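You operate a simulated robot arm through the tools that you are given. There is no shell and no other tool.

You run a simulated robot arm. Do the job below in one go: nothing can be reset, and whatever is moved stays where it is left.

JOB
Put the cartridge from the speckled bench on the top of the sand bench. Open the upper drawer, fetch the teal-cap jar from the inside of the upper drawer and stand it on top of the orange box, then shut the drawer. Take the orange logger and leave it on the cream tray. Put the blue cartridge marked "72" from the ledge of the wall unit on the top of the brown bench and the blue cartridge that says "75" on the cream bench. Put the long trough on the top of the drawer unit. Any order will do. Set down upright: cartridge, teal-cap jar, blue cartridge.
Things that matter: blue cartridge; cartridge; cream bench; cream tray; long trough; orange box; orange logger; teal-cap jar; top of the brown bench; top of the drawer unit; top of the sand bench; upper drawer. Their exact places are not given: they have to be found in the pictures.

Only the result counts: the job must be done as asked and must still hold three seconds after the hand-in. Knocking over, shifting, dropping, spilling or breaking anything else fails it. Lids that push on must go on centred and level and be pressed home; caps that screw on are set level and turned clockwise until they are tight.

ROBOT AND FRAMES
A 7-joint arm with a two-finger parallel gripper on a trunk, on a base that moves. Base frame: it is fixed to the floor where the robot stands at the start and does not move with it; the origin is under the middle of the robot, x ahead of it, y to its left, z up. Readings come in m, rad, newtons and seconds.
With the tool pointing down near the work surface it reaches from about 0.26 to 0.72 m from the robot's upright axis, wherever it stands. Its first joint turns from -2.897 to 2.897 rad. Places, roughly: cartridge [0.25, -3.5, 1]; cream bench [6.4, -4.8, 0.9]; cream tray (16x12x3 cm) [8.1, -3.2, 0.9]; long trough [6.5, -5, 1]; orange box (13x6x8 cm) [7.4, -2.7, 0.9]; orange logger [7.75, -3, 1]; teal-cap jar (6x6x10 cm) [8.7, -4.7, 0.4]; top of the brown bench [5.8, -4.5, 0.9]; top of the drawer unit [8.8, -4.6, 0.6]; top of the sand bench [-0.8, -3.1, 0.8]; upper drawer [8.7, -4.5, 0.4]. Payload 3.43 kg.
Tool frame: the origin (TCP) lies between the finger pads and is the grasp point; the fingertips stand 0.034 m ahead of it; z points along the fingers, y is the line along which they close. The gripper opens to 0.128 m. The fingers are 0.024 m wide and 0.012 m thick; the gripper's body (0.048 by 0.13 m) begins 0.096 m behind the TCP.
Orientation is told as [roll, pitch, yaw] about the base's x, y, z axes, in that order, counted from this pose: with the fingers straight down and closing along the base's y, the tool's x points along the base's -x, its y along +y and its z along -z.

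CONTROLS
- The arm moves only by the tool play_rows. Its argument "rows" is a list of rows, each a list of 3 entries, a list of its own where there are three numbers: the shift along the tool's x, y, z in m, then the turn, a rotation vector about the tool's x, y, z in rad, then the opening, from 0 (shut) to 1 (fully open). In form: [[[dx, dy, dz], [ax, ay, az], hand], ...]. A call has 1 to 20 rows; each row is the pose to reach, as a shift and turn from the pose commanded when the call began, along the tool's axes at that moment. Each row takes 0.2 s and may step no farther than 0.05 m and 0.15 rad from the row before; otherwise, or with a gripper value out of range, the whole call is refused. Where a pose cannot be reached the arm comes as near as it can. A force on the tool above 40 N (or 10 N above the force at the start of the call, whichever is more), or a blocked arm, ends the call early, and 0.2 s more pass. The fingers move at their own pace (about 0.108 m/s each) and stop on an object; they squeeze with about 31 N. The grip force told is the motor's: it shows also when the fingers shut on nothing. Time passes only in rows, and 0.2 s behind the last, so rows that repeat a pose let the fingers close. The reply holds the time, the measured pose of the TCP, the force on the tool along the base axes, the opening and the grip force, in the units named above and with some noise, with the torque about the TCP (base axes, N m) and any sound that the robot's microphone picked up.
- Cameras (640 x 400 px; columns grow to the right, rows downward): "scene" is now at [-0.0007, 0.1365, 1.4477]; the picture's right is [-0.05, -1.00, 0.00], its down [-0.53, 0.02, -0.85] and it looks along [0.85, -0.04, -0.53] (base axes); focal length 272 px, centre (320, 200). "wrist" rides on the gripper at [0.076, -0.011, -0.16] in the tool frame; the picture's right is [0.15, 0.99, 0.00], its down [-0.88, 0.13, -0.46] and it looks along [-0.45, 0.07, 0.89] (tool axes); focal length 234 px, centre (320, 200).
- grab_frame(camera): a new picture of that camera. The clock stands still meanwhile.
- raise_lower(by): slides the trunk up (or, below 0, down) by that many m; the arm and the scene camera ride with it, the base frame stays. It gives what a move gives, with no picture.
- roll_base(legs): drives the robot by 1 to 6 legs, each [ahead, left, turn to the left] in m, m and rad, along the robot's own axes; the way and the turn of a leg run together, so that a leg with both is an arc; at most 1.5 m and 3.142 rad a leg. The arm and the cameras ride along, it lands a little off, and it stops where it bumps. It gives what a move gives.
- pan_tilt(pan, tilt): turns the head with the scene camera to pan (to the left, within 1.501 rad either way) and tilt (down, from -0.506 to 1.204), counted from straight ahead of the robot. It gives what a move gives.
- measure_at(camera, pixels): there is no depth. For up to 12 entries [column, row, z] of the newest picture of that camera ("zoom" is the newest enlarged one), the place [x, y] in the base frame at which the ray of that pixel passes the height z, good to about 0.002 m. The clock stands still meanwhile.
- zoom(camera, box): a new picture of the part [left, top, right, bottom] of that camera's present view, enlarged. The clock stands still meanwhile.
- hand_in(): hands the job in; it is judged then, once.

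Open the gripper and draw the arm clear of the work before you hand the job in, unless the task says otherwise.

The tools are called after "Call:" by a JSON object that holds its "op" and its "data". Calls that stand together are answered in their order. play_rows: Moves the arm, as the interface text tells. Its arguments: {"type":"object","properties":{"rows":{"type":"array","items":{"type":"array"}}},"required":["rows"]} The other tools are called the same way: raise_lower (by) moves the trunk up or down; roll_base (legs) drives the base; pan_tilt (pan, tilt) turns the head that bears the scene camera; grab_frame (camera) takes a picture; measure_at (camera, pixels) gives the place at which the rays of pixels pass given heights; zoom (camera, box) takes an enlarged picture of a part of a camera's view; hand_in () hands the job in.

At the start:

```text
t: 0.0
tool_pos: [0.4185, -0.0662, 1.206]
ee_rot: [0.001, 0.0, 0.0]
force: [0.5, -0.1, -0.4]
wrist_torque: [0.0, 0.03, 0.01]
gripper_width: 0.1278
grasp_force: 0.0
trunk travel left (down, up): [-0.15, 0.174]
robot x, y, heading: [-0.0017, 0.0007, -0.004]
head pan, tilt (commanded): [-0.047, 0.56]
```

scene: 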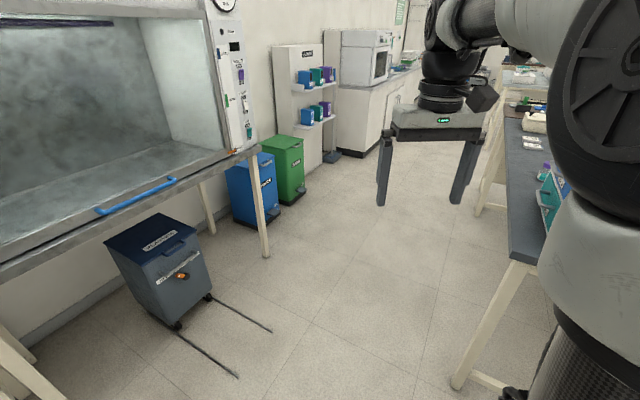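
wrist: 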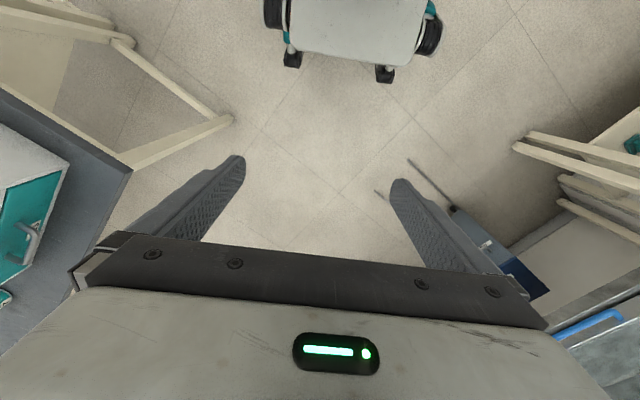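

The scene picture shows an aisle ahead with a fume hood at left and a bench on the right. I first look around to learn the surroundings before driving.

Call:
{"op": "pan_tilt", "data": {"pan": -1.2, "tilt": 0.4}}

Call:
{"op": "grab_frame", "data": {"camera": "scene"}}

```text
t: 1.4
tool_pos: [0.4189, -0.0646, 1.2055]
ee_rot: [0.0, -0.001, 0.0]
force: [0.0, 0.0, -0.5]
wrist_torque: [0.0, -0.03, 0.0]
gripper_width: 0.1281
grasp_force: 0.1
trunk travel left (down, up): [-0.15, 0.174]
robot x, y, heading: [0.0027, -0.003, 0.004]
head pan, tilt (commanded): [-1.201, 0.4]
```

```text
taken
```

scene: 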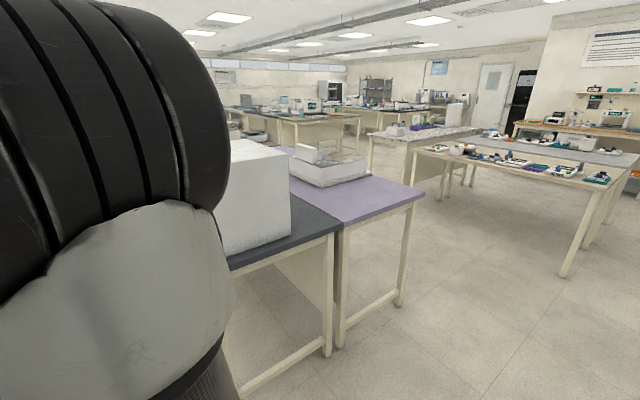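

The view to the right shows benches: a near purple/blue bench, and a bench with many objects around column 500. I look further right and left.

Call:
{"op": "pan_tilt", "data": {"pan": -1.5, "tilt": 0.3}}

Call:
{"op": "grab_frame", "data": {"camera": "scene"}}

Call:
{"op": "pan_tilt", "data": {"pan": -0.6, "tilt": 0.3}}

Call:
{"op": "grab_frame", "data": {"camera": "scene"}}

Call:
{"op": "pan_tilt", "data": {"pan": 0.0, "tilt": 0.2}}

Call:
{"op": "grab_frame", "data": {"camera": "scene"}}

```text
t: 2.2
tool_pos: [0.4181, -0.0655, 1.2064]
ee_rot: [0.001, 0.0, -0.001]
force: [-0.5, -0.1, -0.1]
wrist_torque: [0.0, 0.0, -0.04]
gripper_width: 0.1281
grasp_force: 0.2
trunk travel left (down, up): [-0.15, 0.174]
robot x, y, heading: [0.0017, 0.0021, 0.002]
head pan, tilt (commanded): [-1.499, 0.3]
```

```text
taken
```

scene: 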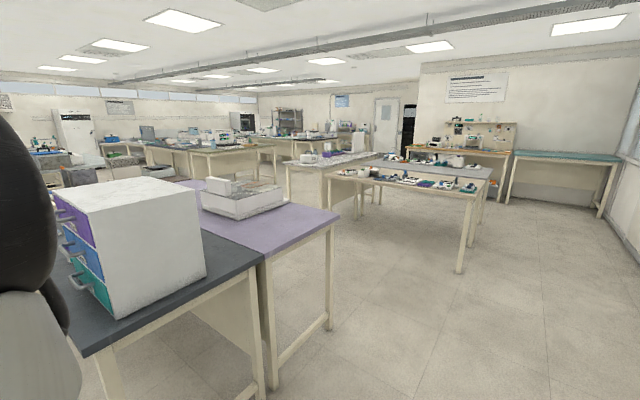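

```text
t: 3.4
tool_pos: [0.4185, -0.0652, 1.206]
ee_rot: [0.0, -0.001, -0.001]
force: [-0.6, 0.0, -0.8]
wrist_torque: [0.02, -0.01, -0.01]
gripper_width: 0.1278
grasp_force: 0.2
trunk travel left (down, up): [-0.15, 0.174]
robot x, y, heading: [-0.0022, -0.0003, -0.002]
head pan, tilt (commanded): [-0.6, 0.3]
```

```text
taken
```

scene: 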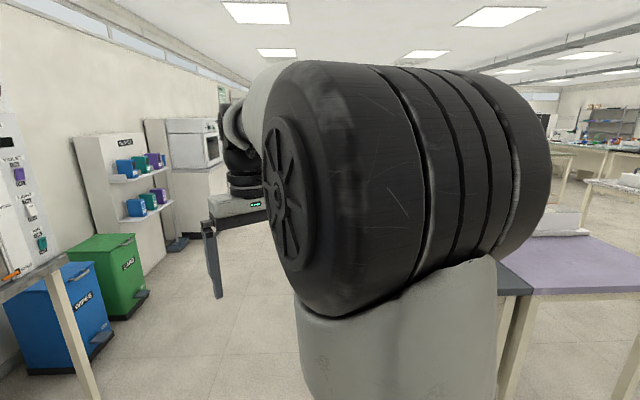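

```text
t: 4.4
tool_pos: [0.4177, -0.0657, 1.2055]
ee_rot: [-0.001, -0.002, 0.001]
force: [0.2, 1.1, -0.4]
wrist_torque: [0.03, 0.01, 0.01]
gripper_width: 0.128
grasp_force: 0.0
trunk travel left (down, up): [-0.15, 0.174]
robot x, y, heading: [-0.0016, -0.0036, 0.0]
head pan, tilt (commanded): [0.0, 0.201]
```

```text
taken
```

scene: 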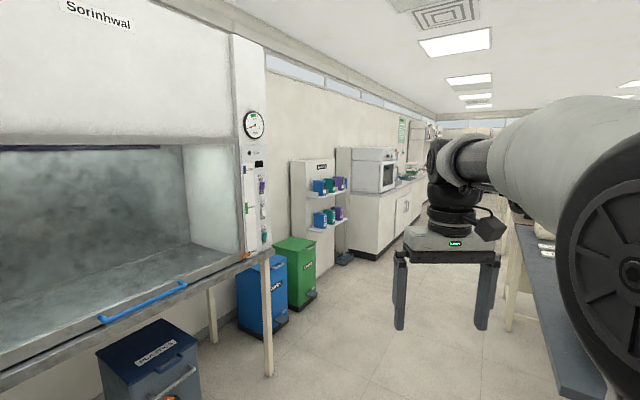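

A wall unit stands near column 320, rows 160–250, with blue, green and purple pieces on two ledges. I zoom in to see what they are.

Call:
{"op": "zoom", "data": {"camera": "scene", "box": [280, 140, 380, 260]}}

Call:
{"op": "zoom", "data": {"camera": "scene", "box": [220, 90, 300, 260]}}

```text
3.33 times, centred on (330, 200) of scene
```

zoom: 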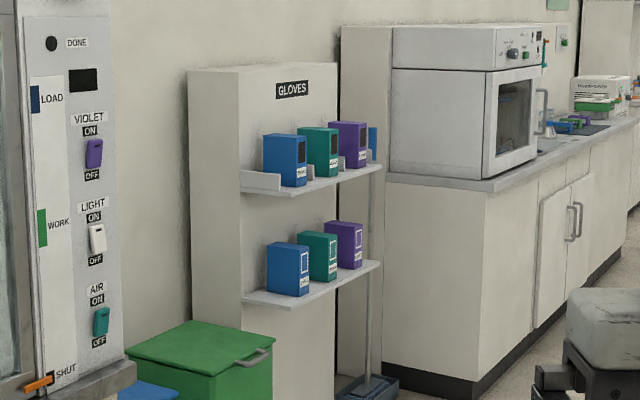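

```text
2.35 times, centred on (260, 175) of scene
```

zoom: 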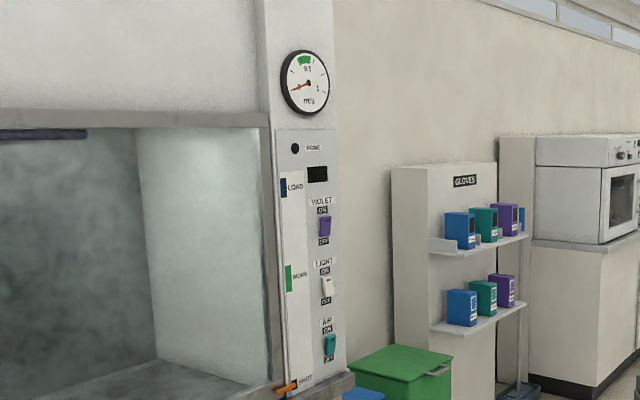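

The unit is a glove dispenser, not the wall unit. I look right again and measure bench legs on the floor to plan a route.

Call:
{"op": "pan_tilt", "data": {"pan": -1.5, "tilt": 0.3}}

Call:
{"op": "grab_frame", "data": {"camera": "scene"}}

Call:
{"op": "measure_at", "data": {"camera": "scene", "pixels": [[277, 392, 0], [330, 328, 0], [459, 272, 0], [497, 200, 0], [599, 217, 0], [340, 213, 0.85], [265, 255, 0.85], [486, 195, 0.85], [355, 170, 0.85], [490, 165, 0.85], [622, 157, 0.85]]}}

Call:
{"op": "zoom", "data": {"camera": "scene", "box": [280, 100, 520, 240]}}

```text
t: 6.0
tool_pos: [0.418, -0.0652, 1.2054]
ee_rot: [-0.001, -0.001, -0.001]
force: [0.3, 0.5, -0.3]
wrist_torque: [0.01, 0.01, 0.0]
gripper_width: 0.128
grasp_force: 0.0
trunk travel left (down, up): [-0.15, 0.174]
robot x, y, heading: [0.0004, 0.0018, 0.005]
head pan, tilt (commanded): [-1.499, 0.3]
```

```text
taken
```

scene: 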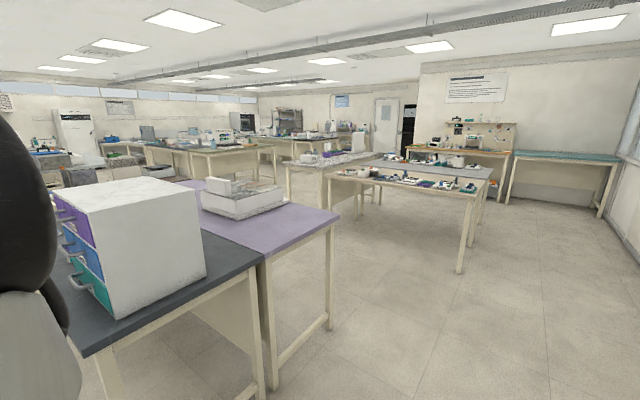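

```text
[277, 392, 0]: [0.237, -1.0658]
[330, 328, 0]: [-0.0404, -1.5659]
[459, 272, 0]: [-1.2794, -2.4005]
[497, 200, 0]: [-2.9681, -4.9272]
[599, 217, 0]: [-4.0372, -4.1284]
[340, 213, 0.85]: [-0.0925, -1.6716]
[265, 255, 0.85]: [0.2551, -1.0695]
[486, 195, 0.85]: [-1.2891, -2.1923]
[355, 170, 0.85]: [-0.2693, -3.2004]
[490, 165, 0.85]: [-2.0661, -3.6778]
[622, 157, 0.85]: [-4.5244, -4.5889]
```

```text
2.67 times, centred on (400, 170) of scene
```

zoom: 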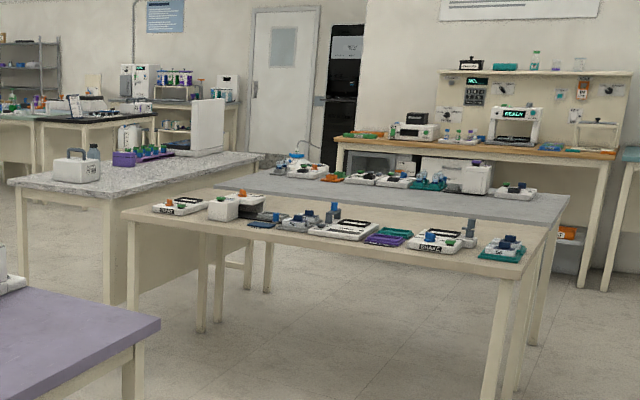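

The speckled bench is at the left of the zoom (rack and white box on it), the sand bench in front of it. I turn to face -y in place, then look again.

Call:
{"op": "measure_at", "data": {"camera": "scene", "pixels": [[88, 352, 0.85], [120, 318, 0.85], [205, 275, 0.85], [287, 165, 0.85], [380, 152, 0.85], [330, 175, 0.8]]}}

Call:
{"op": "roll_base", "data": {"legs": [[0, 0, -1.57]]}}

Call:
{"op": "pan_tilt", "data": {"pan": 0.0, "tilt": 0.4}}

Call:
{"op": "grab_frame", "data": {"camera": "scene"}}

```text
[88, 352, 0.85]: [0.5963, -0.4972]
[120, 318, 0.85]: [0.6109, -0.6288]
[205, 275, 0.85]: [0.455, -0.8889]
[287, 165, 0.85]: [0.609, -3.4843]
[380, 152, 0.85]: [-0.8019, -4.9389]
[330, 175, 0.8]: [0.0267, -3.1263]
```

```text
t: 10.3
tool_pos: [-0.0662, -0.4186, 1.2059]
ee_rot: [0.002, 0.001, -1.573]
force: [-0.1, -0.3, 0.2]
wrist_torque: [0.03, -0.02, 0.04]
gripper_width: 0.1279
grasp_force: 0.0
trunk travel left (down, up): [-0.15, 0.174]
robot x, y, heading: [-0.0011, 0.0016, -1.57]
head pan, tilt (commanded): [-1.499, 0.3]
```

```text
t: 11.9
tool_pos: [-0.0675, -0.4174, 1.2054]
ee_rot: [0.001, -0.001, -1.572]
force: [0.3, -0.4, 0.9]
wrist_torque: [-0.04, 0.01, -0.01]
gripper_width: 0.128
grasp_force: 0.0
trunk travel left (down, up): [-0.15, 0.174]
robot x, y, heading: [-0.0013, -0.0023, -1.57]
head pan, tilt (commanded): [0.0, 0.4]
```

```text
taken
```

scene: 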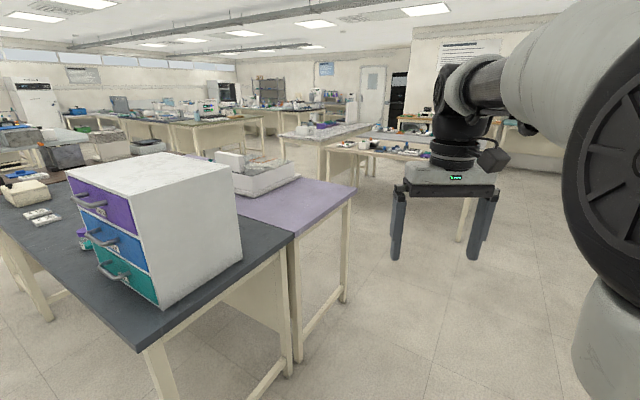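

Now facing -y. I look right to check free space toward -x before driving around the near bench.

Call:
{"op": "pan_tilt", "data": {"pan": -1.5, "tilt": 0.5}}

Call:
{"op": "grab_frame", "data": {"camera": "scene"}}

Call:
{"op": "pan_tilt", "data": {"pan": -0.9, "tilt": 0.5}}

Call:
{"op": "grab_frame", "data": {"camera": "scene"}}

```text
t: 13.5
tool_pos: [-0.0659, -0.4179, 1.2062]
ee_rot: [0.001, -0.003, -1.573]
force: [0.0, -0.3, 0.8]
wrist_torque: [0.0, 0.02, -0.03]
gripper_width: 0.1281
grasp_force: 0.2
trunk travel left (down, up): [-0.15, 0.174]
robot x, y, heading: [0.0009, -0.0001, -1.571]
head pan, tilt (commanded): [-1.499, 0.499]
```

```text
taken
```

scene: 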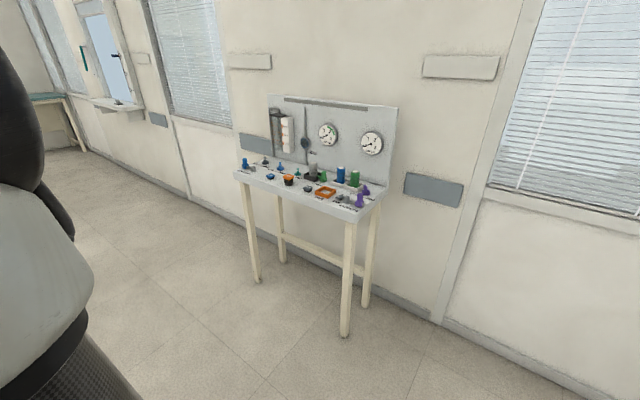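

```text
t: 14.5
tool_pos: [-0.0665, -0.4177, 1.206]
ee_rot: [0.002, 0.0, -1.571]
force: [-0.8, -0.3, -0.3]
wrist_torque: [-0.02, 0.01, 0.01]
gripper_width: 0.1279
grasp_force: 0.0
trunk travel left (down, up): [-0.15, 0.174]
robot x, y, heading: [-0.0009, -0.0018, -1.571]
head pan, tilt (commanded): [-0.901, 0.499]
```

```text
taken
```

scene: 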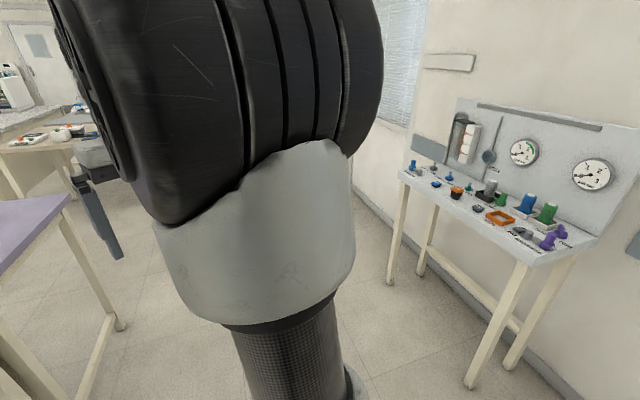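

Free floor lies to the -x side. I shift to x≈-0.55 and forward to y≈-1.0, then look at the sand and speckled benches from closer.

Call:
{"op": "roll_base", "data": {"legs": [[0, -0.55, 0], [1.0, 0, 0]]}}

Call:
{"op": "pan_tilt", "data": {"pan": 0.2, "tilt": 0.4}}

Call:
{"op": "grab_frame", "data": {"camera": "scene"}}

Call:
{"op": "grab_frame", "data": {"camera": "wrist"}}

```text
t: 25.1
tool_pos: [-0.616, -1.3994, 1.2055]
ee_rot: [0.001, 0.001, -1.562]
force: [0.1, 0.1, 0.0]
wrist_torque: [-0.04, -0.01, -0.01]
gripper_width: 0.1279
grasp_force: 0.1
trunk travel left (down, up): [-0.15, 0.174]
robot x, y, heading: [-0.5525, -0.9803, -1.566]
head pan, tilt (commanded): [-0.901, 0.499]
```

```text
t: 26.4
tool_pos: [-0.615, -1.3987, 1.2058]
ee_rot: [0.001, 0.0, -1.562]
force: [0.3, 0.0, 1.0]
wrist_torque: [0.01, 0.01, 0.02]
gripper_width: 0.1279
grasp_force: 0.1
trunk travel left (down, up): [-0.15, 0.174]
robot x, y, heading: [-0.5542, -0.978, -1.568]
head pan, tilt (commanded): [0.201, 0.4]
```

```text
taken
```

scene: 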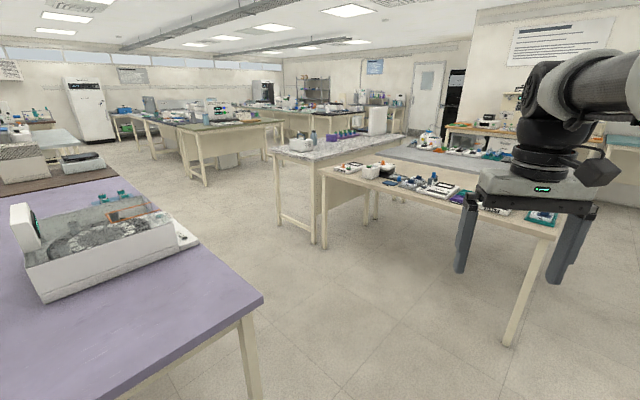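

```text
taken
```

wrist: 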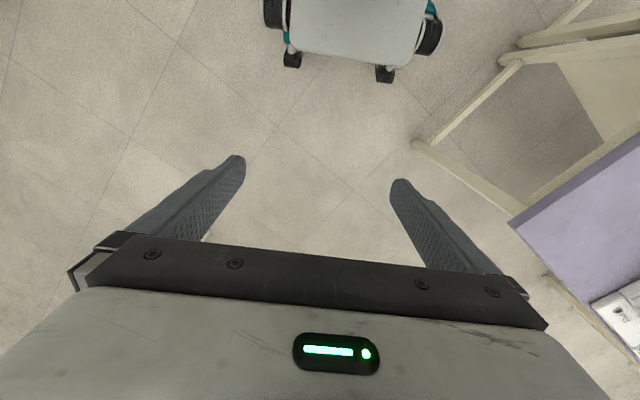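

The speckled bench (with a purple rack, column 340, row 137, and a white device with handle at column 300, row 147) and the sand bench are visible. I measure their legs and zoom on the tops.

Call:
{"op": "measure_at", "data": {"camera": "scene", "pixels": [[282, 224, 0], [314, 244, 0], [325, 248, 0], [507, 346, 0], [374, 222, 0], [270, 156, 0.9], [312, 172, 0.9], [321, 170, 0.85], [557, 236, 0.85], [397, 135, 0.9], [340, 130, 0.9]]}}

Call:
{"op": "zoom", "data": {"camera": "scene", "box": [260, 100, 420, 200]}}

Call:
{"op": "zoom", "data": {"camera": "scene", "box": [310, 130, 570, 260]}}

```text
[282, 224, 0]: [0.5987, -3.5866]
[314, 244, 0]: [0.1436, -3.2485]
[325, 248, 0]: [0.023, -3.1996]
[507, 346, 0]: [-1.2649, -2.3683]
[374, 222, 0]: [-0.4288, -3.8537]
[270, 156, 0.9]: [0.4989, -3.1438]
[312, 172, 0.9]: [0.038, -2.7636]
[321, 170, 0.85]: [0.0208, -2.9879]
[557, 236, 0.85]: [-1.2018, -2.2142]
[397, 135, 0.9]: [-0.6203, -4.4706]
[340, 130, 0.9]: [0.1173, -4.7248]
```

```text
4.00 times, centred on (340, 150) of scene
```

zoom: 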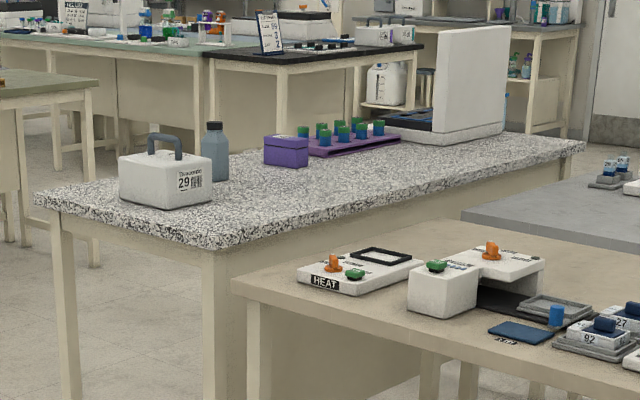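

```text
2.46 times, centred on (440, 195) of scene
```

zoom: 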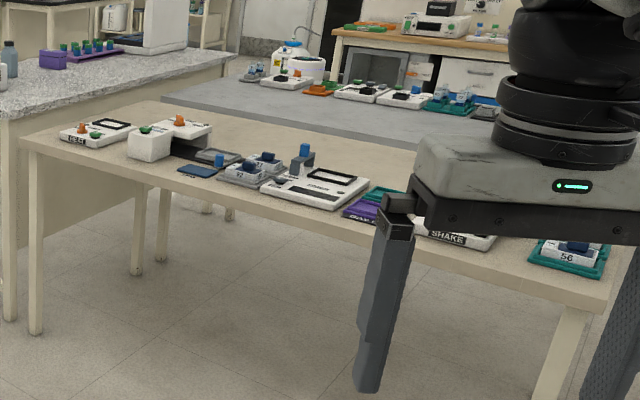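

The white handled box labelled "29" (scene ~(301,146)) on the speckled bench is the likely cartridge; the sand bench has free tan area behind its devices. I drive around the purple bench corner toward the end of the speckled bench.

Call:
{"op": "roll_base", "data": {"legs": [[1.15, 0, 0], [0, 1.15, 0], [0.55, 0, 0]]}}

Call:
{"op": "pan_tilt", "data": {"pan": -0.3, "tilt": 0.7}}

Call:
{"op": "grab_frame", "data": {"camera": "scene"}}

Call:
{"op": "grab_frame", "data": {"camera": "wrist"}}

```text
t: 41.1
tool_pos: [0.3779, -2.5905, 1.2039]
ee_rot: [0.006, 0.005, -1.571]
force: [0.0, -0.1, 0.5]
wrist_torque: [0.01, 0.01, 0.03]
gripper_width: 0.1279
grasp_force: 0.1
trunk travel left (down, up): [-0.15, 0.174]
robot x, y, heading: [0.4481, -2.1647, -1.568]
head pan, tilt (commanded): [0.201, 0.4]
stopped in leg 2: the robot was blocked; the commanded pose is now the measured one
```

```text
t: 42.0
tool_pos: [0.3771, -2.59, 1.2024]
ee_rot: [0.009, 0.01, -1.57]
force: [0.7, -0.1, 0.9]
wrist_torque: [0.01, -0.02, 0.01]
gripper_width: 0.1281
grasp_force: 0.0
trunk travel left (down, up): [-0.15, 0.174]
robot x, y, heading: [0.4488, -2.1655, -1.571]
head pan, tilt (commanded): [-0.3, 0.7]
```

```text
taken
```

scene: 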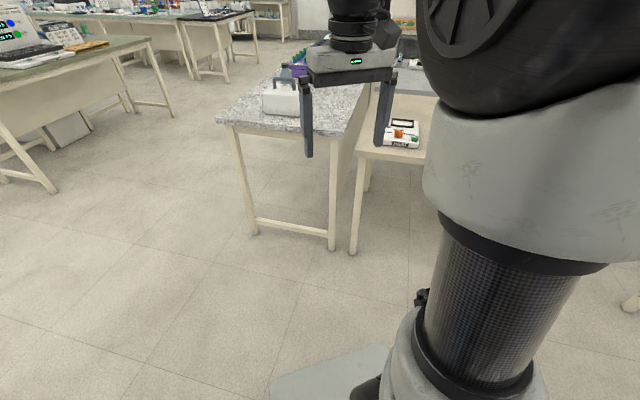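

```text
taken
```

wrist: 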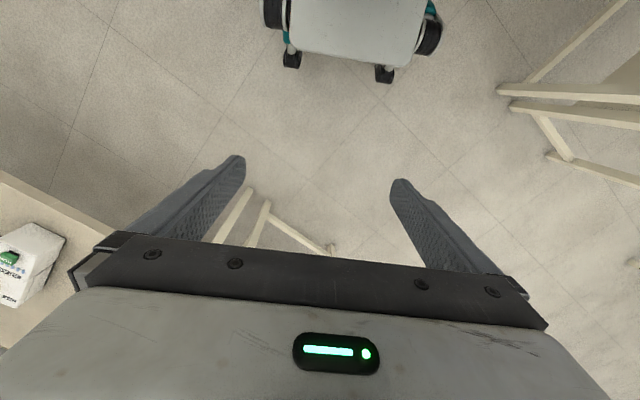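

The drive was blocked in leg 2 at x≈0.45. I look left and down to see what blocks it.

Call:
{"op": "pan_tilt", "data": {"pan": 1.4, "tilt": 0.7}}

Call:
{"op": "grab_frame", "data": {"camera": "scene"}}

Call:
{"op": "pan_tilt", "data": {"pan": 0.7, "tilt": 1.1}}

Call:
{"op": "grab_frame", "data": {"camera": "scene"}}

```text
t: 43.8
tool_pos: [0.377, -2.591, 1.2018]
ee_rot: [0.01, 0.009, -1.572]
force: [0.5, -0.5, -1.4]
wrist_torque: [0.01, 0.0, -0.02]
gripper_width: 0.1282
grasp_force: 0.1
trunk travel left (down, up): [-0.15, 0.174]
robot x, y, heading: [0.4492, -2.1668, -1.566]
head pan, tilt (commanded): [1.4, 0.7]
```

```text
taken
```

scene: 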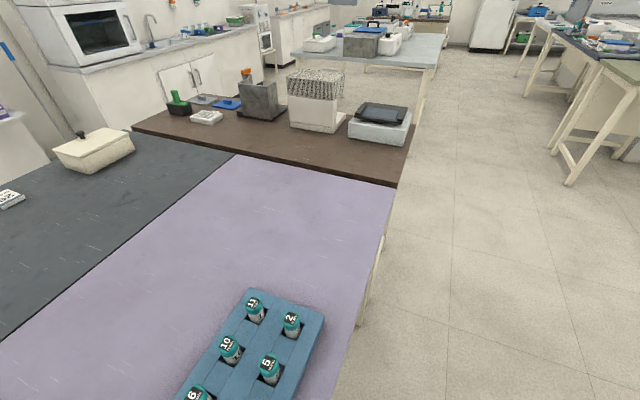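

```text
t: 44.8
tool_pos: [0.377, -2.5906, 1.2011]
ee_rot: [0.011, 0.009, -1.571]
force: [-0.6, 0.4, -0.7]
wrist_torque: [0.0, -0.04, 0.0]
gripper_width: 0.1282
grasp_force: 0.1
trunk travel left (down, up): [-0.15, 0.174]
robot x, y, heading: [0.449, -2.163, -1.573]
head pan, tilt (commanded): [0.7, 1.1]
```

```text
taken
```

scene: 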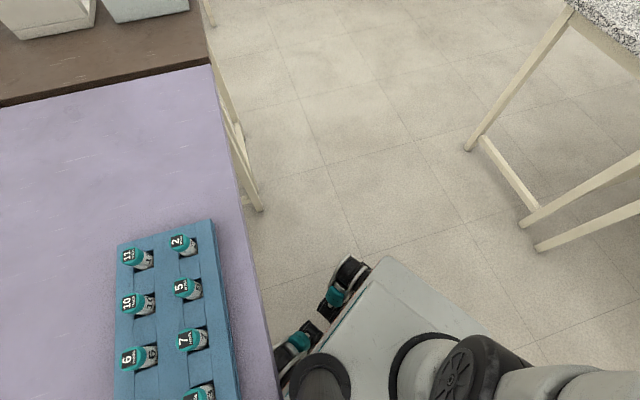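

The base's corner touched the slanted purple bench. I measure the bench edge here before backing off.

Call:
{"op": "measure_at", "data": {"camera": "scene", "pixels": [[211, 66, 0.85], [277, 380, 0.85], [240, 210, 0.85], [256, 209, 0], [468, 148, 0], [524, 224, 0], [541, 248, 0], [385, 260, 0.3], [345, 260, 0.2], [275, 365, 0.2]]}}

Call:
{"op": "zoom", "data": {"camera": "scene", "box": [220, 180, 420, 400]}}

```text
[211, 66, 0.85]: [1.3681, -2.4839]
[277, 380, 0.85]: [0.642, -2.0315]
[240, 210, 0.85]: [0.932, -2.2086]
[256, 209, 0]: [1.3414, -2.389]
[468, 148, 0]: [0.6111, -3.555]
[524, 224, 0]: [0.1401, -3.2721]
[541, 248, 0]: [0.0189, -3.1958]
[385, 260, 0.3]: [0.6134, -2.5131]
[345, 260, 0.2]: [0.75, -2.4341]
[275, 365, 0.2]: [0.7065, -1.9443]
```

```text
1.82 times, centred on (320, 290) of scene
```

zoom: 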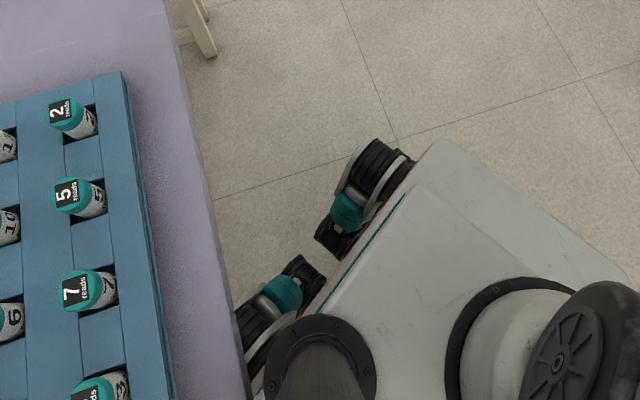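

The room is turned about -0.565 rad relative to the base frame, so the purple bench edge slants. I back into the aisle middle and turn to square up with the benches.

Call:
{"op": "roll_base", "data": {"legs": [[0.0, -0.1, 0], [0.3, -0.12, 0], [0, 0, -0.565]]}}

Call:
{"op": "pan_tilt", "data": {"pan": 0.3, "tilt": 0.7}}

Call:
{"op": "grab_frame", "data": {"camera": "scene"}}

```text
t: 49.8
tool_pos: [-0.041, -2.7827, 1.2055]
ee_rot: [0.002, 0.0, -2.119]
force: [-1.3, -0.5, 0.2]
wrist_torque: [0.0, 0.02, -0.01]
gripper_width: 0.1279
grasp_force: 0.0
trunk travel left (down, up): [-0.15, 0.174]
robot x, y, heading: [0.2348, -2.4617, -2.123]
head pan, tilt (commanded): [0.7, 1.1]
```

```text
t: 50.6
tool_pos: [-0.0407, -2.7813, 1.2066]
ee_rot: [0.001, 0.001, -2.119]
force: [-0.2, -0.3, -1.3]
wrist_torque: [-0.02, 0.01, 0.0]
gripper_width: 0.1281
grasp_force: 0.2
trunk travel left (down, up): [-0.15, 0.174]
robot x, y, heading: [0.2341, -2.4603, -2.122]
head pan, tilt (commanded): [0.3, 0.7]
```

```text
taken
```

scene: 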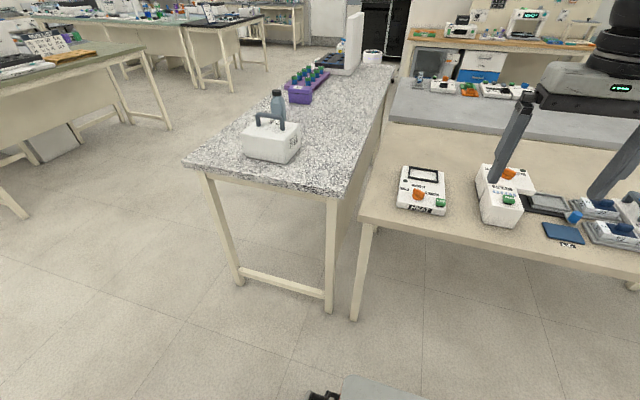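

The view is squared: cartridge at (272,140) with its dark handle at (268,120) and a bottle just behind. I move left 0.5 m and ahead 0.2 m to stand in front of it.

Call:
{"op": "roll_base", "data": {"legs": [[0, 0.5, 0], [0.2, 0, 0]]}}

Call:
{"op": "pan_tilt", "data": {"pan": 0.0, "tilt": 0.8}}

Call:
{"op": "grab_frame", "data": {"camera": "scene"}}

Call:
{"op": "grab_frame", "data": {"camera": "wrist"}}

```text
t: 57.0
tool_pos: [0.2808, -3.2062, 1.206]
ee_rot: [0.0, 0.002, -2.112]
force: [0.7, 0.2, -0.7]
wrist_torque: [0.01, 0.02, 0.0]
gripper_width: 0.128
grasp_force: 0.0
trunk travel left (down, up): [-0.15, 0.174]
robot x, y, heading: [0.5487, -2.8824, -2.112]
head pan, tilt (commanded): [0.3, 0.7]
```

```text
t: 57.8
tool_pos: [0.2802, -3.2051, 1.2063]
ee_rot: [0.001, 0.001, -2.107]
force: [0.4, -0.3, 0.2]
wrist_torque: [0.0, 0.02, -0.03]
gripper_width: 0.1281
grasp_force: 0.0
trunk travel left (down, up): [-0.15, 0.174]
robot x, y, heading: [0.5487, -2.882, -2.109]
head pan, tilt (commanded): [0.0, 0.799]
```

```text
taken
```

scene: 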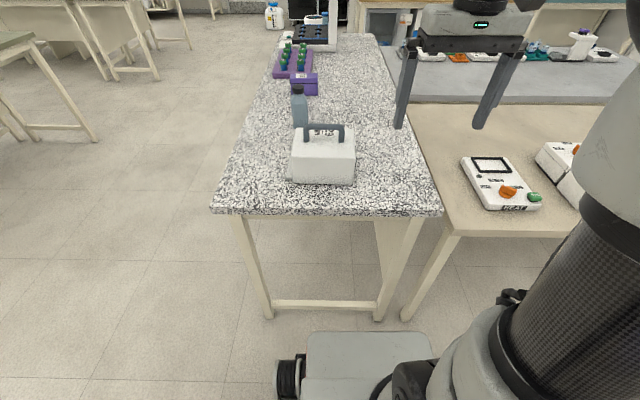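

```text
taken
```

wrist: 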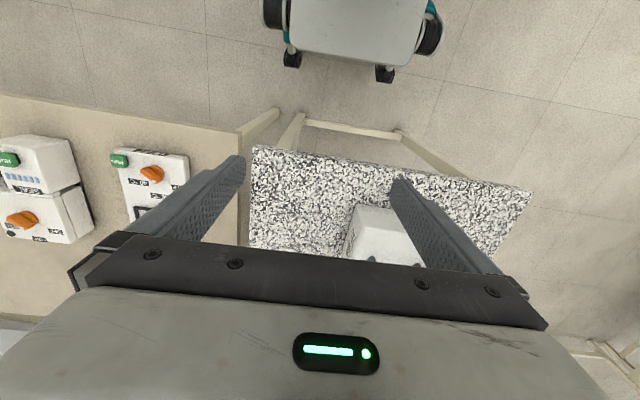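

I triangulate the bench-top height using its front corners in both pictures: scene (442,212),(212,210) and wrist (252,147),(533,190), plus cartridge corners.

Call:
{"op": "measure_at", "data": {"camera": "scene", "pixels": [[442, 211, 0.85], [442, 211, 0.95], [212, 209, 0.85], [212, 209, 0.95], [290, 181, 0.9], [352, 185, 0.9], [322, 126, 1.0], [303, 128, 1.0], [344, 127, 1.0]]}}

Call:
{"op": "measure_at", "data": {"camera": "wrist", "pixels": [[252, 147, 0.85], [252, 147, 0.95], [533, 190, 0.85], [533, 190, 0.95], [358, 208, 0.95], [358, 208, 1.0]]}}

Call:
{"op": "zoom", "data": {"camera": "scene", "box": [270, 80, 380, 200]}}

Call:
{"op": "zoom", "data": {"camera": "wrist", "box": [240, 130, 540, 290]}}

```text
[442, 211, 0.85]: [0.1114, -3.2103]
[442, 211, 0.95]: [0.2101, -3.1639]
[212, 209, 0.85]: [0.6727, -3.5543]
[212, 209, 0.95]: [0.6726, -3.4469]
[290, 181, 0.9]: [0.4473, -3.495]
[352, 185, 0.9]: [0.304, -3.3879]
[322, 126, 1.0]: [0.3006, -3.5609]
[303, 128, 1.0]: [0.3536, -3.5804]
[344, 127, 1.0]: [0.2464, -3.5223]
```

```text
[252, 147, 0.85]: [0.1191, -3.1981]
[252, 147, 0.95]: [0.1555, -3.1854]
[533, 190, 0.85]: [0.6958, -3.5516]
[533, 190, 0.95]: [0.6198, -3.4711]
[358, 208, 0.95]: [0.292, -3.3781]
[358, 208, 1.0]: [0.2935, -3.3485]
```

```text
3.33 times, centred on (325, 140) of scene
```

zoom: 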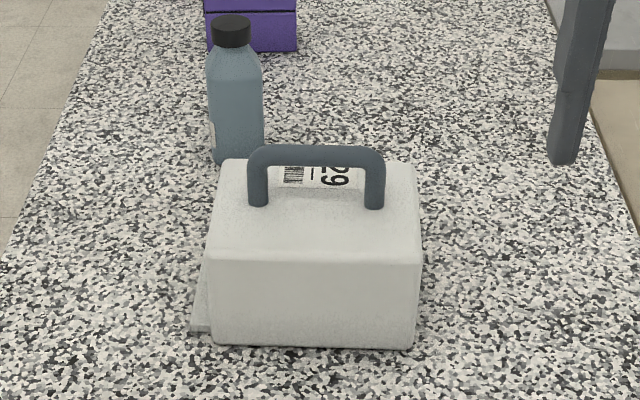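

```text
2.13 times, centred on (390, 210) of wrist
```

zoom: 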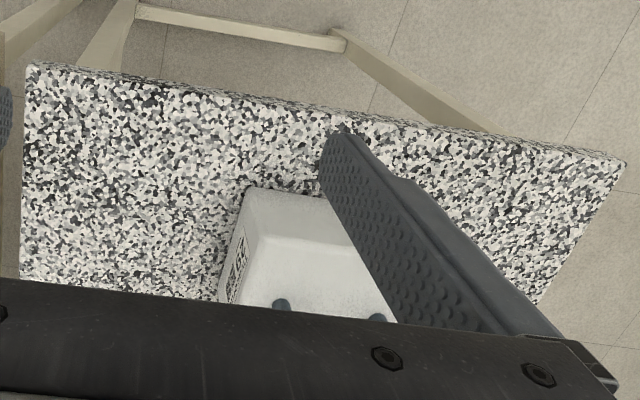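

Bench top is near z≈0.87, and the handle is about 0.72 m from the robot axis, at its reach limit. I measure the base front edge to see how much closer I can drive.

Call:
{"op": "measure_at", "data": {"camera": "scene", "pixels": [[305, 334, 0.2], [305, 334, 0.3], [428, 333, 0.2], [428, 333, 0.3], [280, 368, 0.1], [268, 318, 0.0], [378, 320, 0.0], [325, 302, 0.1]]}}

Call:
{"op": "zoom", "data": {"camera": "scene", "box": [220, 260, 460, 400]}}

```text
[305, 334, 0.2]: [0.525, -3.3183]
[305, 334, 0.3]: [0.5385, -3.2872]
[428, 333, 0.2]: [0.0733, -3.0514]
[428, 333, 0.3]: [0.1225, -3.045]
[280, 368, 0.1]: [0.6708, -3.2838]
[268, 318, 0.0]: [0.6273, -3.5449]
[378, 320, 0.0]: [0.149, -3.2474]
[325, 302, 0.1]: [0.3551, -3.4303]
```

```text
2.67 times, centred on (340, 330) of scene
```

zoom: 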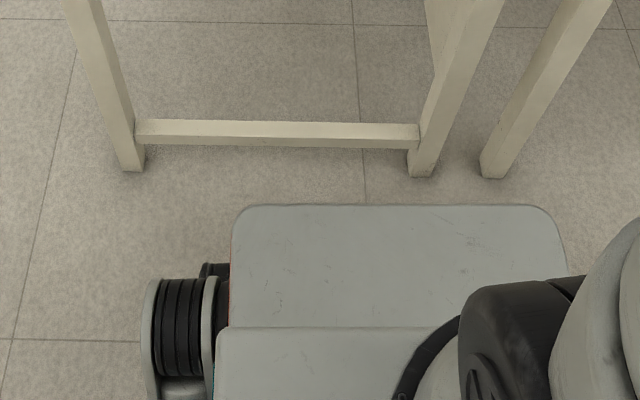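

The base front is at about 0.14 m from the bench legs. I drive 0.09 m closer and 0.1 m left.

Call:
{"op": "roll_base", "data": {"legs": [[0, 0.1, 0], [0.09, 0, 0]]}}

Call:
{"op": "grab_frame", "data": {"camera": "scene"}}

Call:
{"op": "zoom", "data": {"camera": "scene", "box": [220, 60, 420, 220]}}

```text
t: 60.1
tool_pos: [0.321, -3.3338, 1.2066]
ee_rot: [0.001, 0.0, -2.109]
force: [-0.3, 0.1, 0.2]
wrist_torque: [-0.02, 0.0, 0.04]
gripper_width: 0.1282
grasp_force: 0.0
trunk travel left (down, up): [-0.15, 0.174]
robot x, y, heading: [0.5905, -3.0052, -2.111]
head pan, tilt (commanded): [0.0, 0.799]
```

```text
taken
```

scene: 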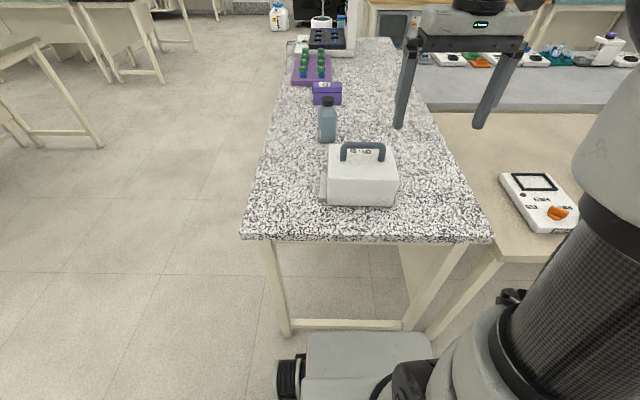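

```text
2.50 times, centred on (320, 140) of scene
```

zoom: 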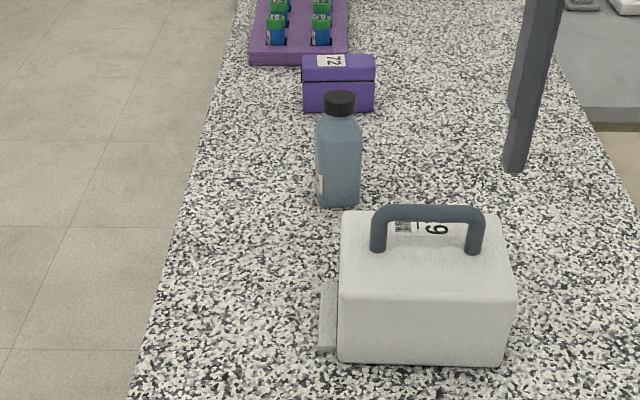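

The cartridge is now at (362,175) with handle at (362,150). I move the tool above the handle and turn it about 90° so the fingers can close across the handle, staying at z≈1.2.

Call:
{"op": "play_rows", "data": {"rows": [[[-0.02, 0.01, 0], [0, 0, 0.14], 1], [[-0.04, 0.02, 0], [0, 0, 0.28], 1], [[-0.06, 0.03, 0], [0, 0, 0.42], 1], [[-0.08, 0.04, 0], [0, 0, 0.56], 1], [[-0.1, 0.05, 0], [0, 0, 0.7], 1], [[-0.12, 0.06, 0], [0, 0, 0.84], 1], [[-0.14, 0.07, 0], [0, 0, 0.98], 1], [[-0.16, 0.08, 0], [0, 0, 1.12], 1], [[-0.18, 0.09, 0], [0, 0, 1.26], 1], [[-0.2, 0.1, 0], [0, 0, 1.4], 1], [[-0.2, 0.1, 0], [0, 0, 1.52], 1]]}}

Call:
{"op": "grab_frame", "data": {"camera": "wrist"}}

Call:
{"op": "grab_frame", "data": {"camera": "scene"}}

```text
t: 62.5
tool_pos: [0.3046, -3.5571, 1.2071]
ee_rot: [0.0, 0.0, 2.65]
force: [0.4, -0.1, 0.1]
wrist_torque: [0.01, -0.05, 0.02]
gripper_width: 0.1279
grasp_force: 0.0
trunk travel left (down, up): [-0.15, 0.174]
robot x, y, heading: [0.5894, -3.0112, -2.109]
head pan, tilt (commanded): [0.0, 0.799]
```

```text
taken
```

wrist: 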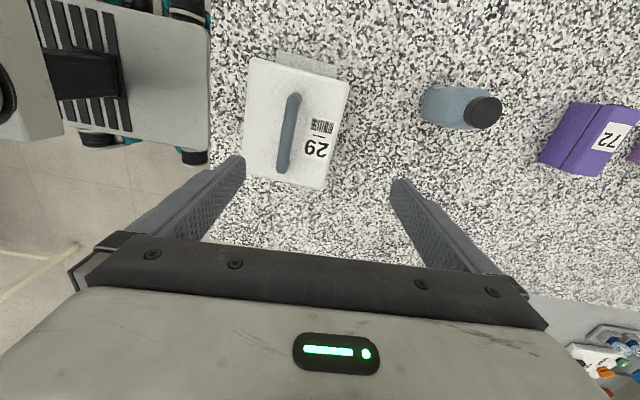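

```text
taken
```

scene: 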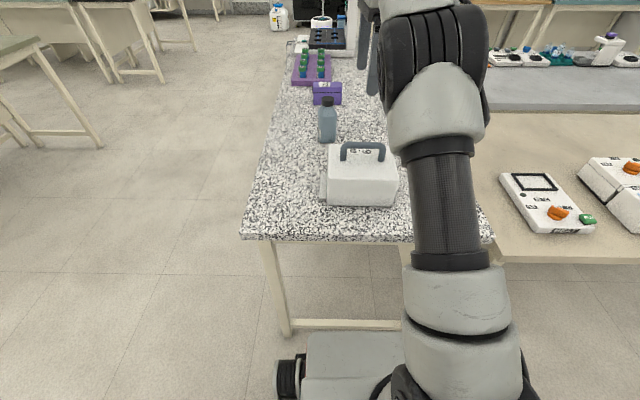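

The wrist view shows the handle from (293,97) to (283,170). I measure handle ends in both cameras to find its height and position.

Call:
{"op": "measure_at", "data": {"camera": "wrist", "pixels": [[293, 97, 0.95], [293, 97, 1.0], [293, 97, 1.05], [283, 170, 0.95], [283, 170, 1.0], [283, 170, 1.05], [252, 57, 0.9], [350, 82, 0.9], [328, 187, 0.9], [244, 178, 0.9]]}}

Call:
{"op": "measure_at", "data": {"camera": "scene", "pixels": [[343, 146, 0.95], [343, 146, 1.0], [343, 146, 1.05], [383, 147, 0.95], [383, 147, 1.0], [383, 147, 1.05]]}}

Call:
{"op": "zoom", "data": {"camera": "wrist", "box": [210, 20, 370, 200]}}

Call:
{"op": "zoom", "data": {"camera": "scene", "box": [300, 120, 420, 230]}}

```text
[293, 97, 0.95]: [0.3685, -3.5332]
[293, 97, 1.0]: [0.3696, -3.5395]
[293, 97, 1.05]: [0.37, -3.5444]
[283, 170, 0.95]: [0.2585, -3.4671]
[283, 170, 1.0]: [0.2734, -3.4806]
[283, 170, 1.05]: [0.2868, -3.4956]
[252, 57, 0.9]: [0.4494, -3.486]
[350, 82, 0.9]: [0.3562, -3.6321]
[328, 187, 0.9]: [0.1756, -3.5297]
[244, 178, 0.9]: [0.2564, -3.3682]
```

```text
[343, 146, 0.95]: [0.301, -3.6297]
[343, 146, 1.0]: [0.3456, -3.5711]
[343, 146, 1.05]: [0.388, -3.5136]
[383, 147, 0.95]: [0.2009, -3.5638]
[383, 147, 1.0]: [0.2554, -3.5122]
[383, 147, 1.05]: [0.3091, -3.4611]
```

```text
2.22 times, centred on (290, 110) of wrist
```

zoom: 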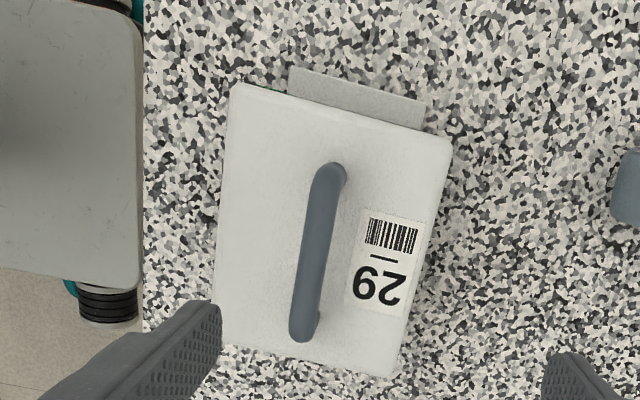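

```text
3.64 times, centred on (360, 175) of scene
```

zoom: 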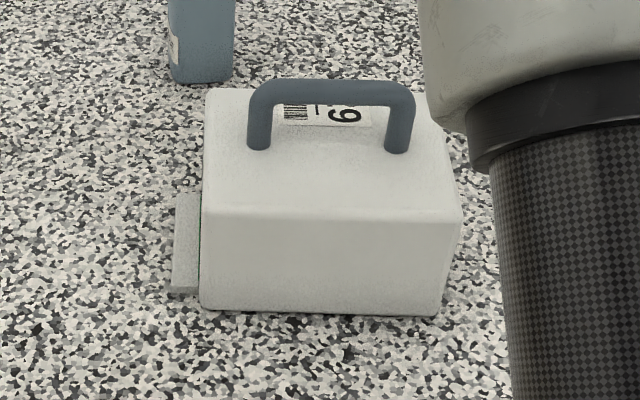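

Triangulation puts the handle top at z≈1.025, centre (0.325,-3.514), running at 149°. I check the body top height and the bottle's place before descending.

Call:
{"op": "measure_at", "data": {"camera": "scene", "pixels": [[343, 161, 0.96], [343, 161, 0.98], [343, 161, 1.0], [380, 161, 0.96], [380, 161, 0.98], [380, 161, 1.0], [316, 166, 0.88], [328, 100, 1.05]]}}

Call:
{"op": "measure_at", "data": {"camera": "wrist", "pixels": [[484, 112, 1.0], [484, 112, 1.05], [484, 112, 1.1], [425, 105, 0.88]]}}

```text
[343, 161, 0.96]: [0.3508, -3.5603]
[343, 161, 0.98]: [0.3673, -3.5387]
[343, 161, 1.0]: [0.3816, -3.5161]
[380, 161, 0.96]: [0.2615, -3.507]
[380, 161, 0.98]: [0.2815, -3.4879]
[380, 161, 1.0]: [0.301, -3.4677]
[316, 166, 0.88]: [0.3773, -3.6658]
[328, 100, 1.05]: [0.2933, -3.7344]
```

```text
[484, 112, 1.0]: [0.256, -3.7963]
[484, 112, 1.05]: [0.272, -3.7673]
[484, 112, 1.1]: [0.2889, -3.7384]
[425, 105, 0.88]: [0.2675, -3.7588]
```

Body top is ≈0.98, so there is ~0.033 m under the handle. I align over the handle and descend partway with the hand half open, then check.

Call:
{"op": "play_rows", "data": {"rows": [[[-0.0025, -0.047, 0], [0, 0, 0.05], 0.6], [[-0.0025, -0.047, 0.04], [0, 0, 0.05], 0.6], [[-0.0025, -0.047, 0.08], [0, 0, 0.05], 0.6], [[-0.0025, -0.047, 0.12], [0, 0, 0.05], 0.6], [[-0.0025, -0.047, 0.14], [0, 0, 0.05], 0.6]]}}

Call:
{"op": "grab_frame", "data": {"camera": "wrist"}}

Call:
{"op": "zoom", "data": {"camera": "scene", "box": [300, 100, 440, 220]}}

```text
t: 63.8
tool_pos: [0.3245, -3.5148, 1.0671]
ee_rot: [0.001, 0.001, 2.603]
force: [0.7, -0.1, 0.4]
wrist_torque: [0.0, 0.0, 0.02]
gripper_width: 0.0769
grasp_force: 0.0
trunk travel left (down, up): [-0.15, 0.174]
robot x, y, heading: [0.5904, -3.0071, -2.117]
head pan, tilt (commanded): [0.0, 0.799]
```

```text
taken
```

wrist: 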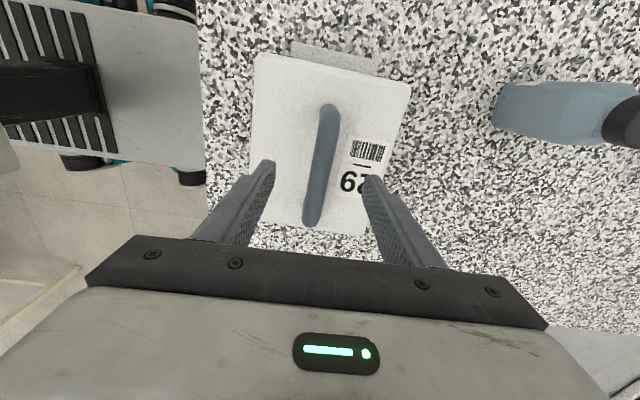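

```text
3.33 times, centred on (370, 160) of scene
```

zoom: 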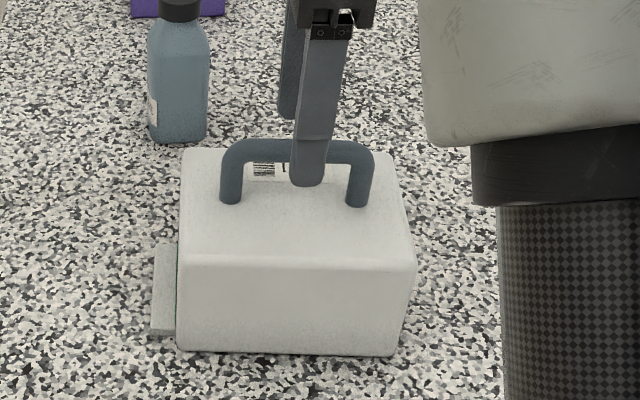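

The fingers straddle the handle evenly. I go down to z≈1.026 and close on it.

Call:
{"op": "play_rows", "data": {"rows": [[[0, 0, 0.02], [0, 0, 0], 0.6], [[0, 0, 0.041], [0, 0, 0], 0.6], [[0, 0, 0.041], [0, 0, 0], 0.3], [[0, 0, 0.041], [0, 0, 0], 0.0], [[0, 0, 0.041], [0, 0, 0], 0.0], [[0, 0, 0.041], [0, 0, 0], 0.0]]}}

Call:
{"op": "grab_frame", "data": {"camera": "wrist"}}

```text
t: 65.2
tool_pos: [0.3247, -3.5139, 1.025]
ee_rot: [0.001, -0.001, 2.603]
force: [-1.2, 0.2, 0.0]
wrist_torque: [-0.11, -0.19, 0.01]
gripper_width: 0.0176
grasp_force: 31.1
trunk travel left (down, up): [-0.15, 0.174]
robot x, y, heading: [0.5903, -3.0076, -2.111]
head pan, tilt (commanded): [0.0, 0.799]
```

```text
taken
```

wrist: 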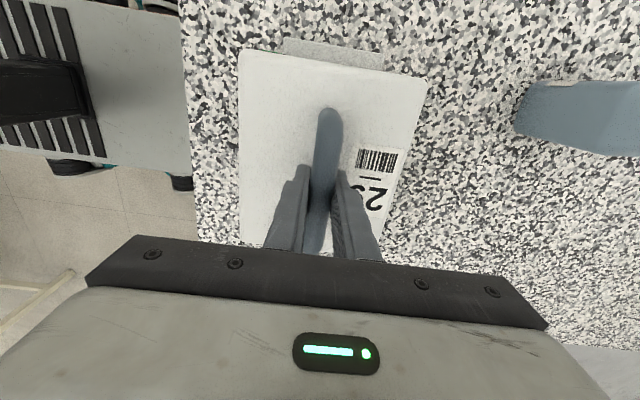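

The fingers hold the handle (width 0.0176, 31 N). I lift slowly by 0.1 m and check.

Call:
{"op": "play_rows", "data": {"rows": [[[0, 0, -0.01], [0, 0, 0], 0.0], [[0, 0, -0.03], [0, 0, 0], 0.0], [[0, 0, -0.06], [0, 0, 0], 0.0], [[0, 0, -0.09], [0, 0, 0], 0.0], [[0, 0, -0.12], [0, 0, 0], 0.0], [[0, 0, -0.14], [0, 0, 0], 0.0]]}}

Call:
{"op": "grab_frame", "data": {"camera": "scene"}}

Call:
{"op": "grab_frame", "data": {"camera": "wrist"}}

```text
t: 66.5
tool_pos: [0.3239, -3.514, 1.1672]
ee_rot: [0.0, 0.0, 2.602]
force: [-0.3, 0.8, 0.8]
wrist_torque: [0.0, -0.02, -0.01]
gripper_width: 0.0
grasp_force: 31.7
trunk travel left (down, up): [-0.15, 0.174]
robot x, y, heading: [0.5911, -3.0046, -2.109]
head pan, tilt (commanded): [0.0, 0.799]
```

```text
taken
```

scene: 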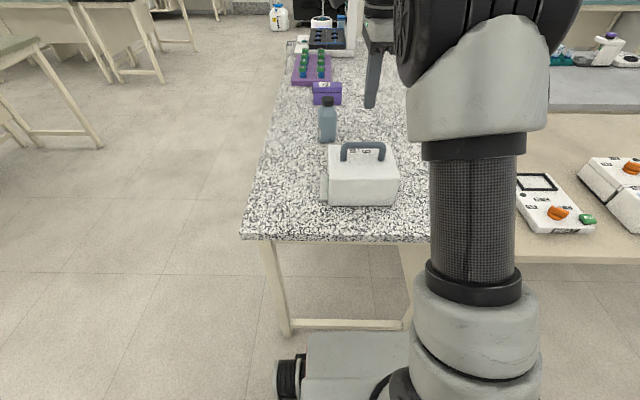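

```text
taken
```

wrist: 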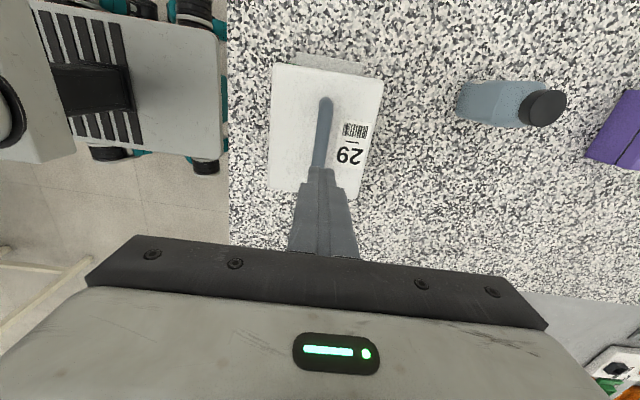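

The handle slipped out: the hand is shut on nothing (width 0.0) and the cartridge still stands in place. I reopen, go a bit deeper (TCP z≈1.017) and regrip, then lift only slightly to read the load.

Call:
{"op": "play_rows", "data": {"rows": [[[0, 0, 0], [0, 0, 0], 0.4], [[0, 0, 0], [0, 0, 0], 0.5], [[0, 0, 0.05], [0, 0, 0], 0.5], [[0, 0, 0.1], [0, 0, 0], 0.5], [[0, 0, 0.13], [0, 0, 0], 0.5], [[0, 0, 0.15], [0, 0, 0], 0.5], [[0, 0, 0.15], [0, 0, 0], 0.2], [[0, 0, 0.15], [0, 0, 0], 0.0], [[0, 0, 0.15], [0, 0, 0], 0.0], [[0, 0, 0.15], [0, 0, 0], 0.0]]}}

Call:
{"op": "play_rows", "data": {"rows": [[[0, 0, -0.004], [0, 0, 0], 0.0], [[0, 0, -0.008], [0, 0, 0], 0.0]]}}

Call:
{"op": "grab_frame", "data": {"camera": "wrist"}}

Call:
{"op": "zoom", "data": {"camera": "scene", "box": [300, 100, 440, 220]}}

```text
t: 68.8
tool_pos: [0.3237, -3.5146, 1.0198]
ee_rot: [0.008, 0.001, 2.603]
force: [-1.2, -2.6, 38.9]
wrist_torque: [0.54, -0.17, 0.08]
gripper_width: 0.0175
grasp_force: 31.2
trunk travel left (down, up): [-0.15, 0.174]
robot x, y, heading: [0.5906, -3.0122, -2.11]
head pan, tilt (commanded): [0.0, 0.799]
```

```text
t: 69.3
tool_pos: [0.324, -3.5134, 1.0193]
ee_rot: [-0.008, 0.001, 2.604]
force: [-0.4, -0.7, 0.2]
wrist_torque: [-0.71, 0.28, -0.06]
gripper_width: 0.0175
grasp_force: 30.8
trunk travel left (down, up): [-0.15, 0.174]
robot x, y, heading: [0.5915, -3.0096, -2.112]
head pan, tilt (commanded): [0.0, 0.799]
```

```text
taken
```

wrist: 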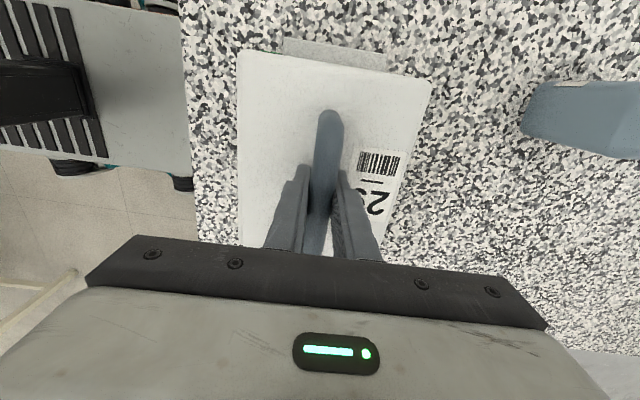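

```text
3.33 times, centred on (370, 160) of scene
```

zoom: 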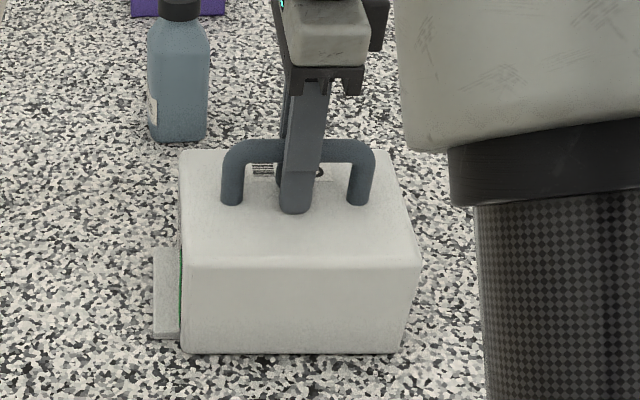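

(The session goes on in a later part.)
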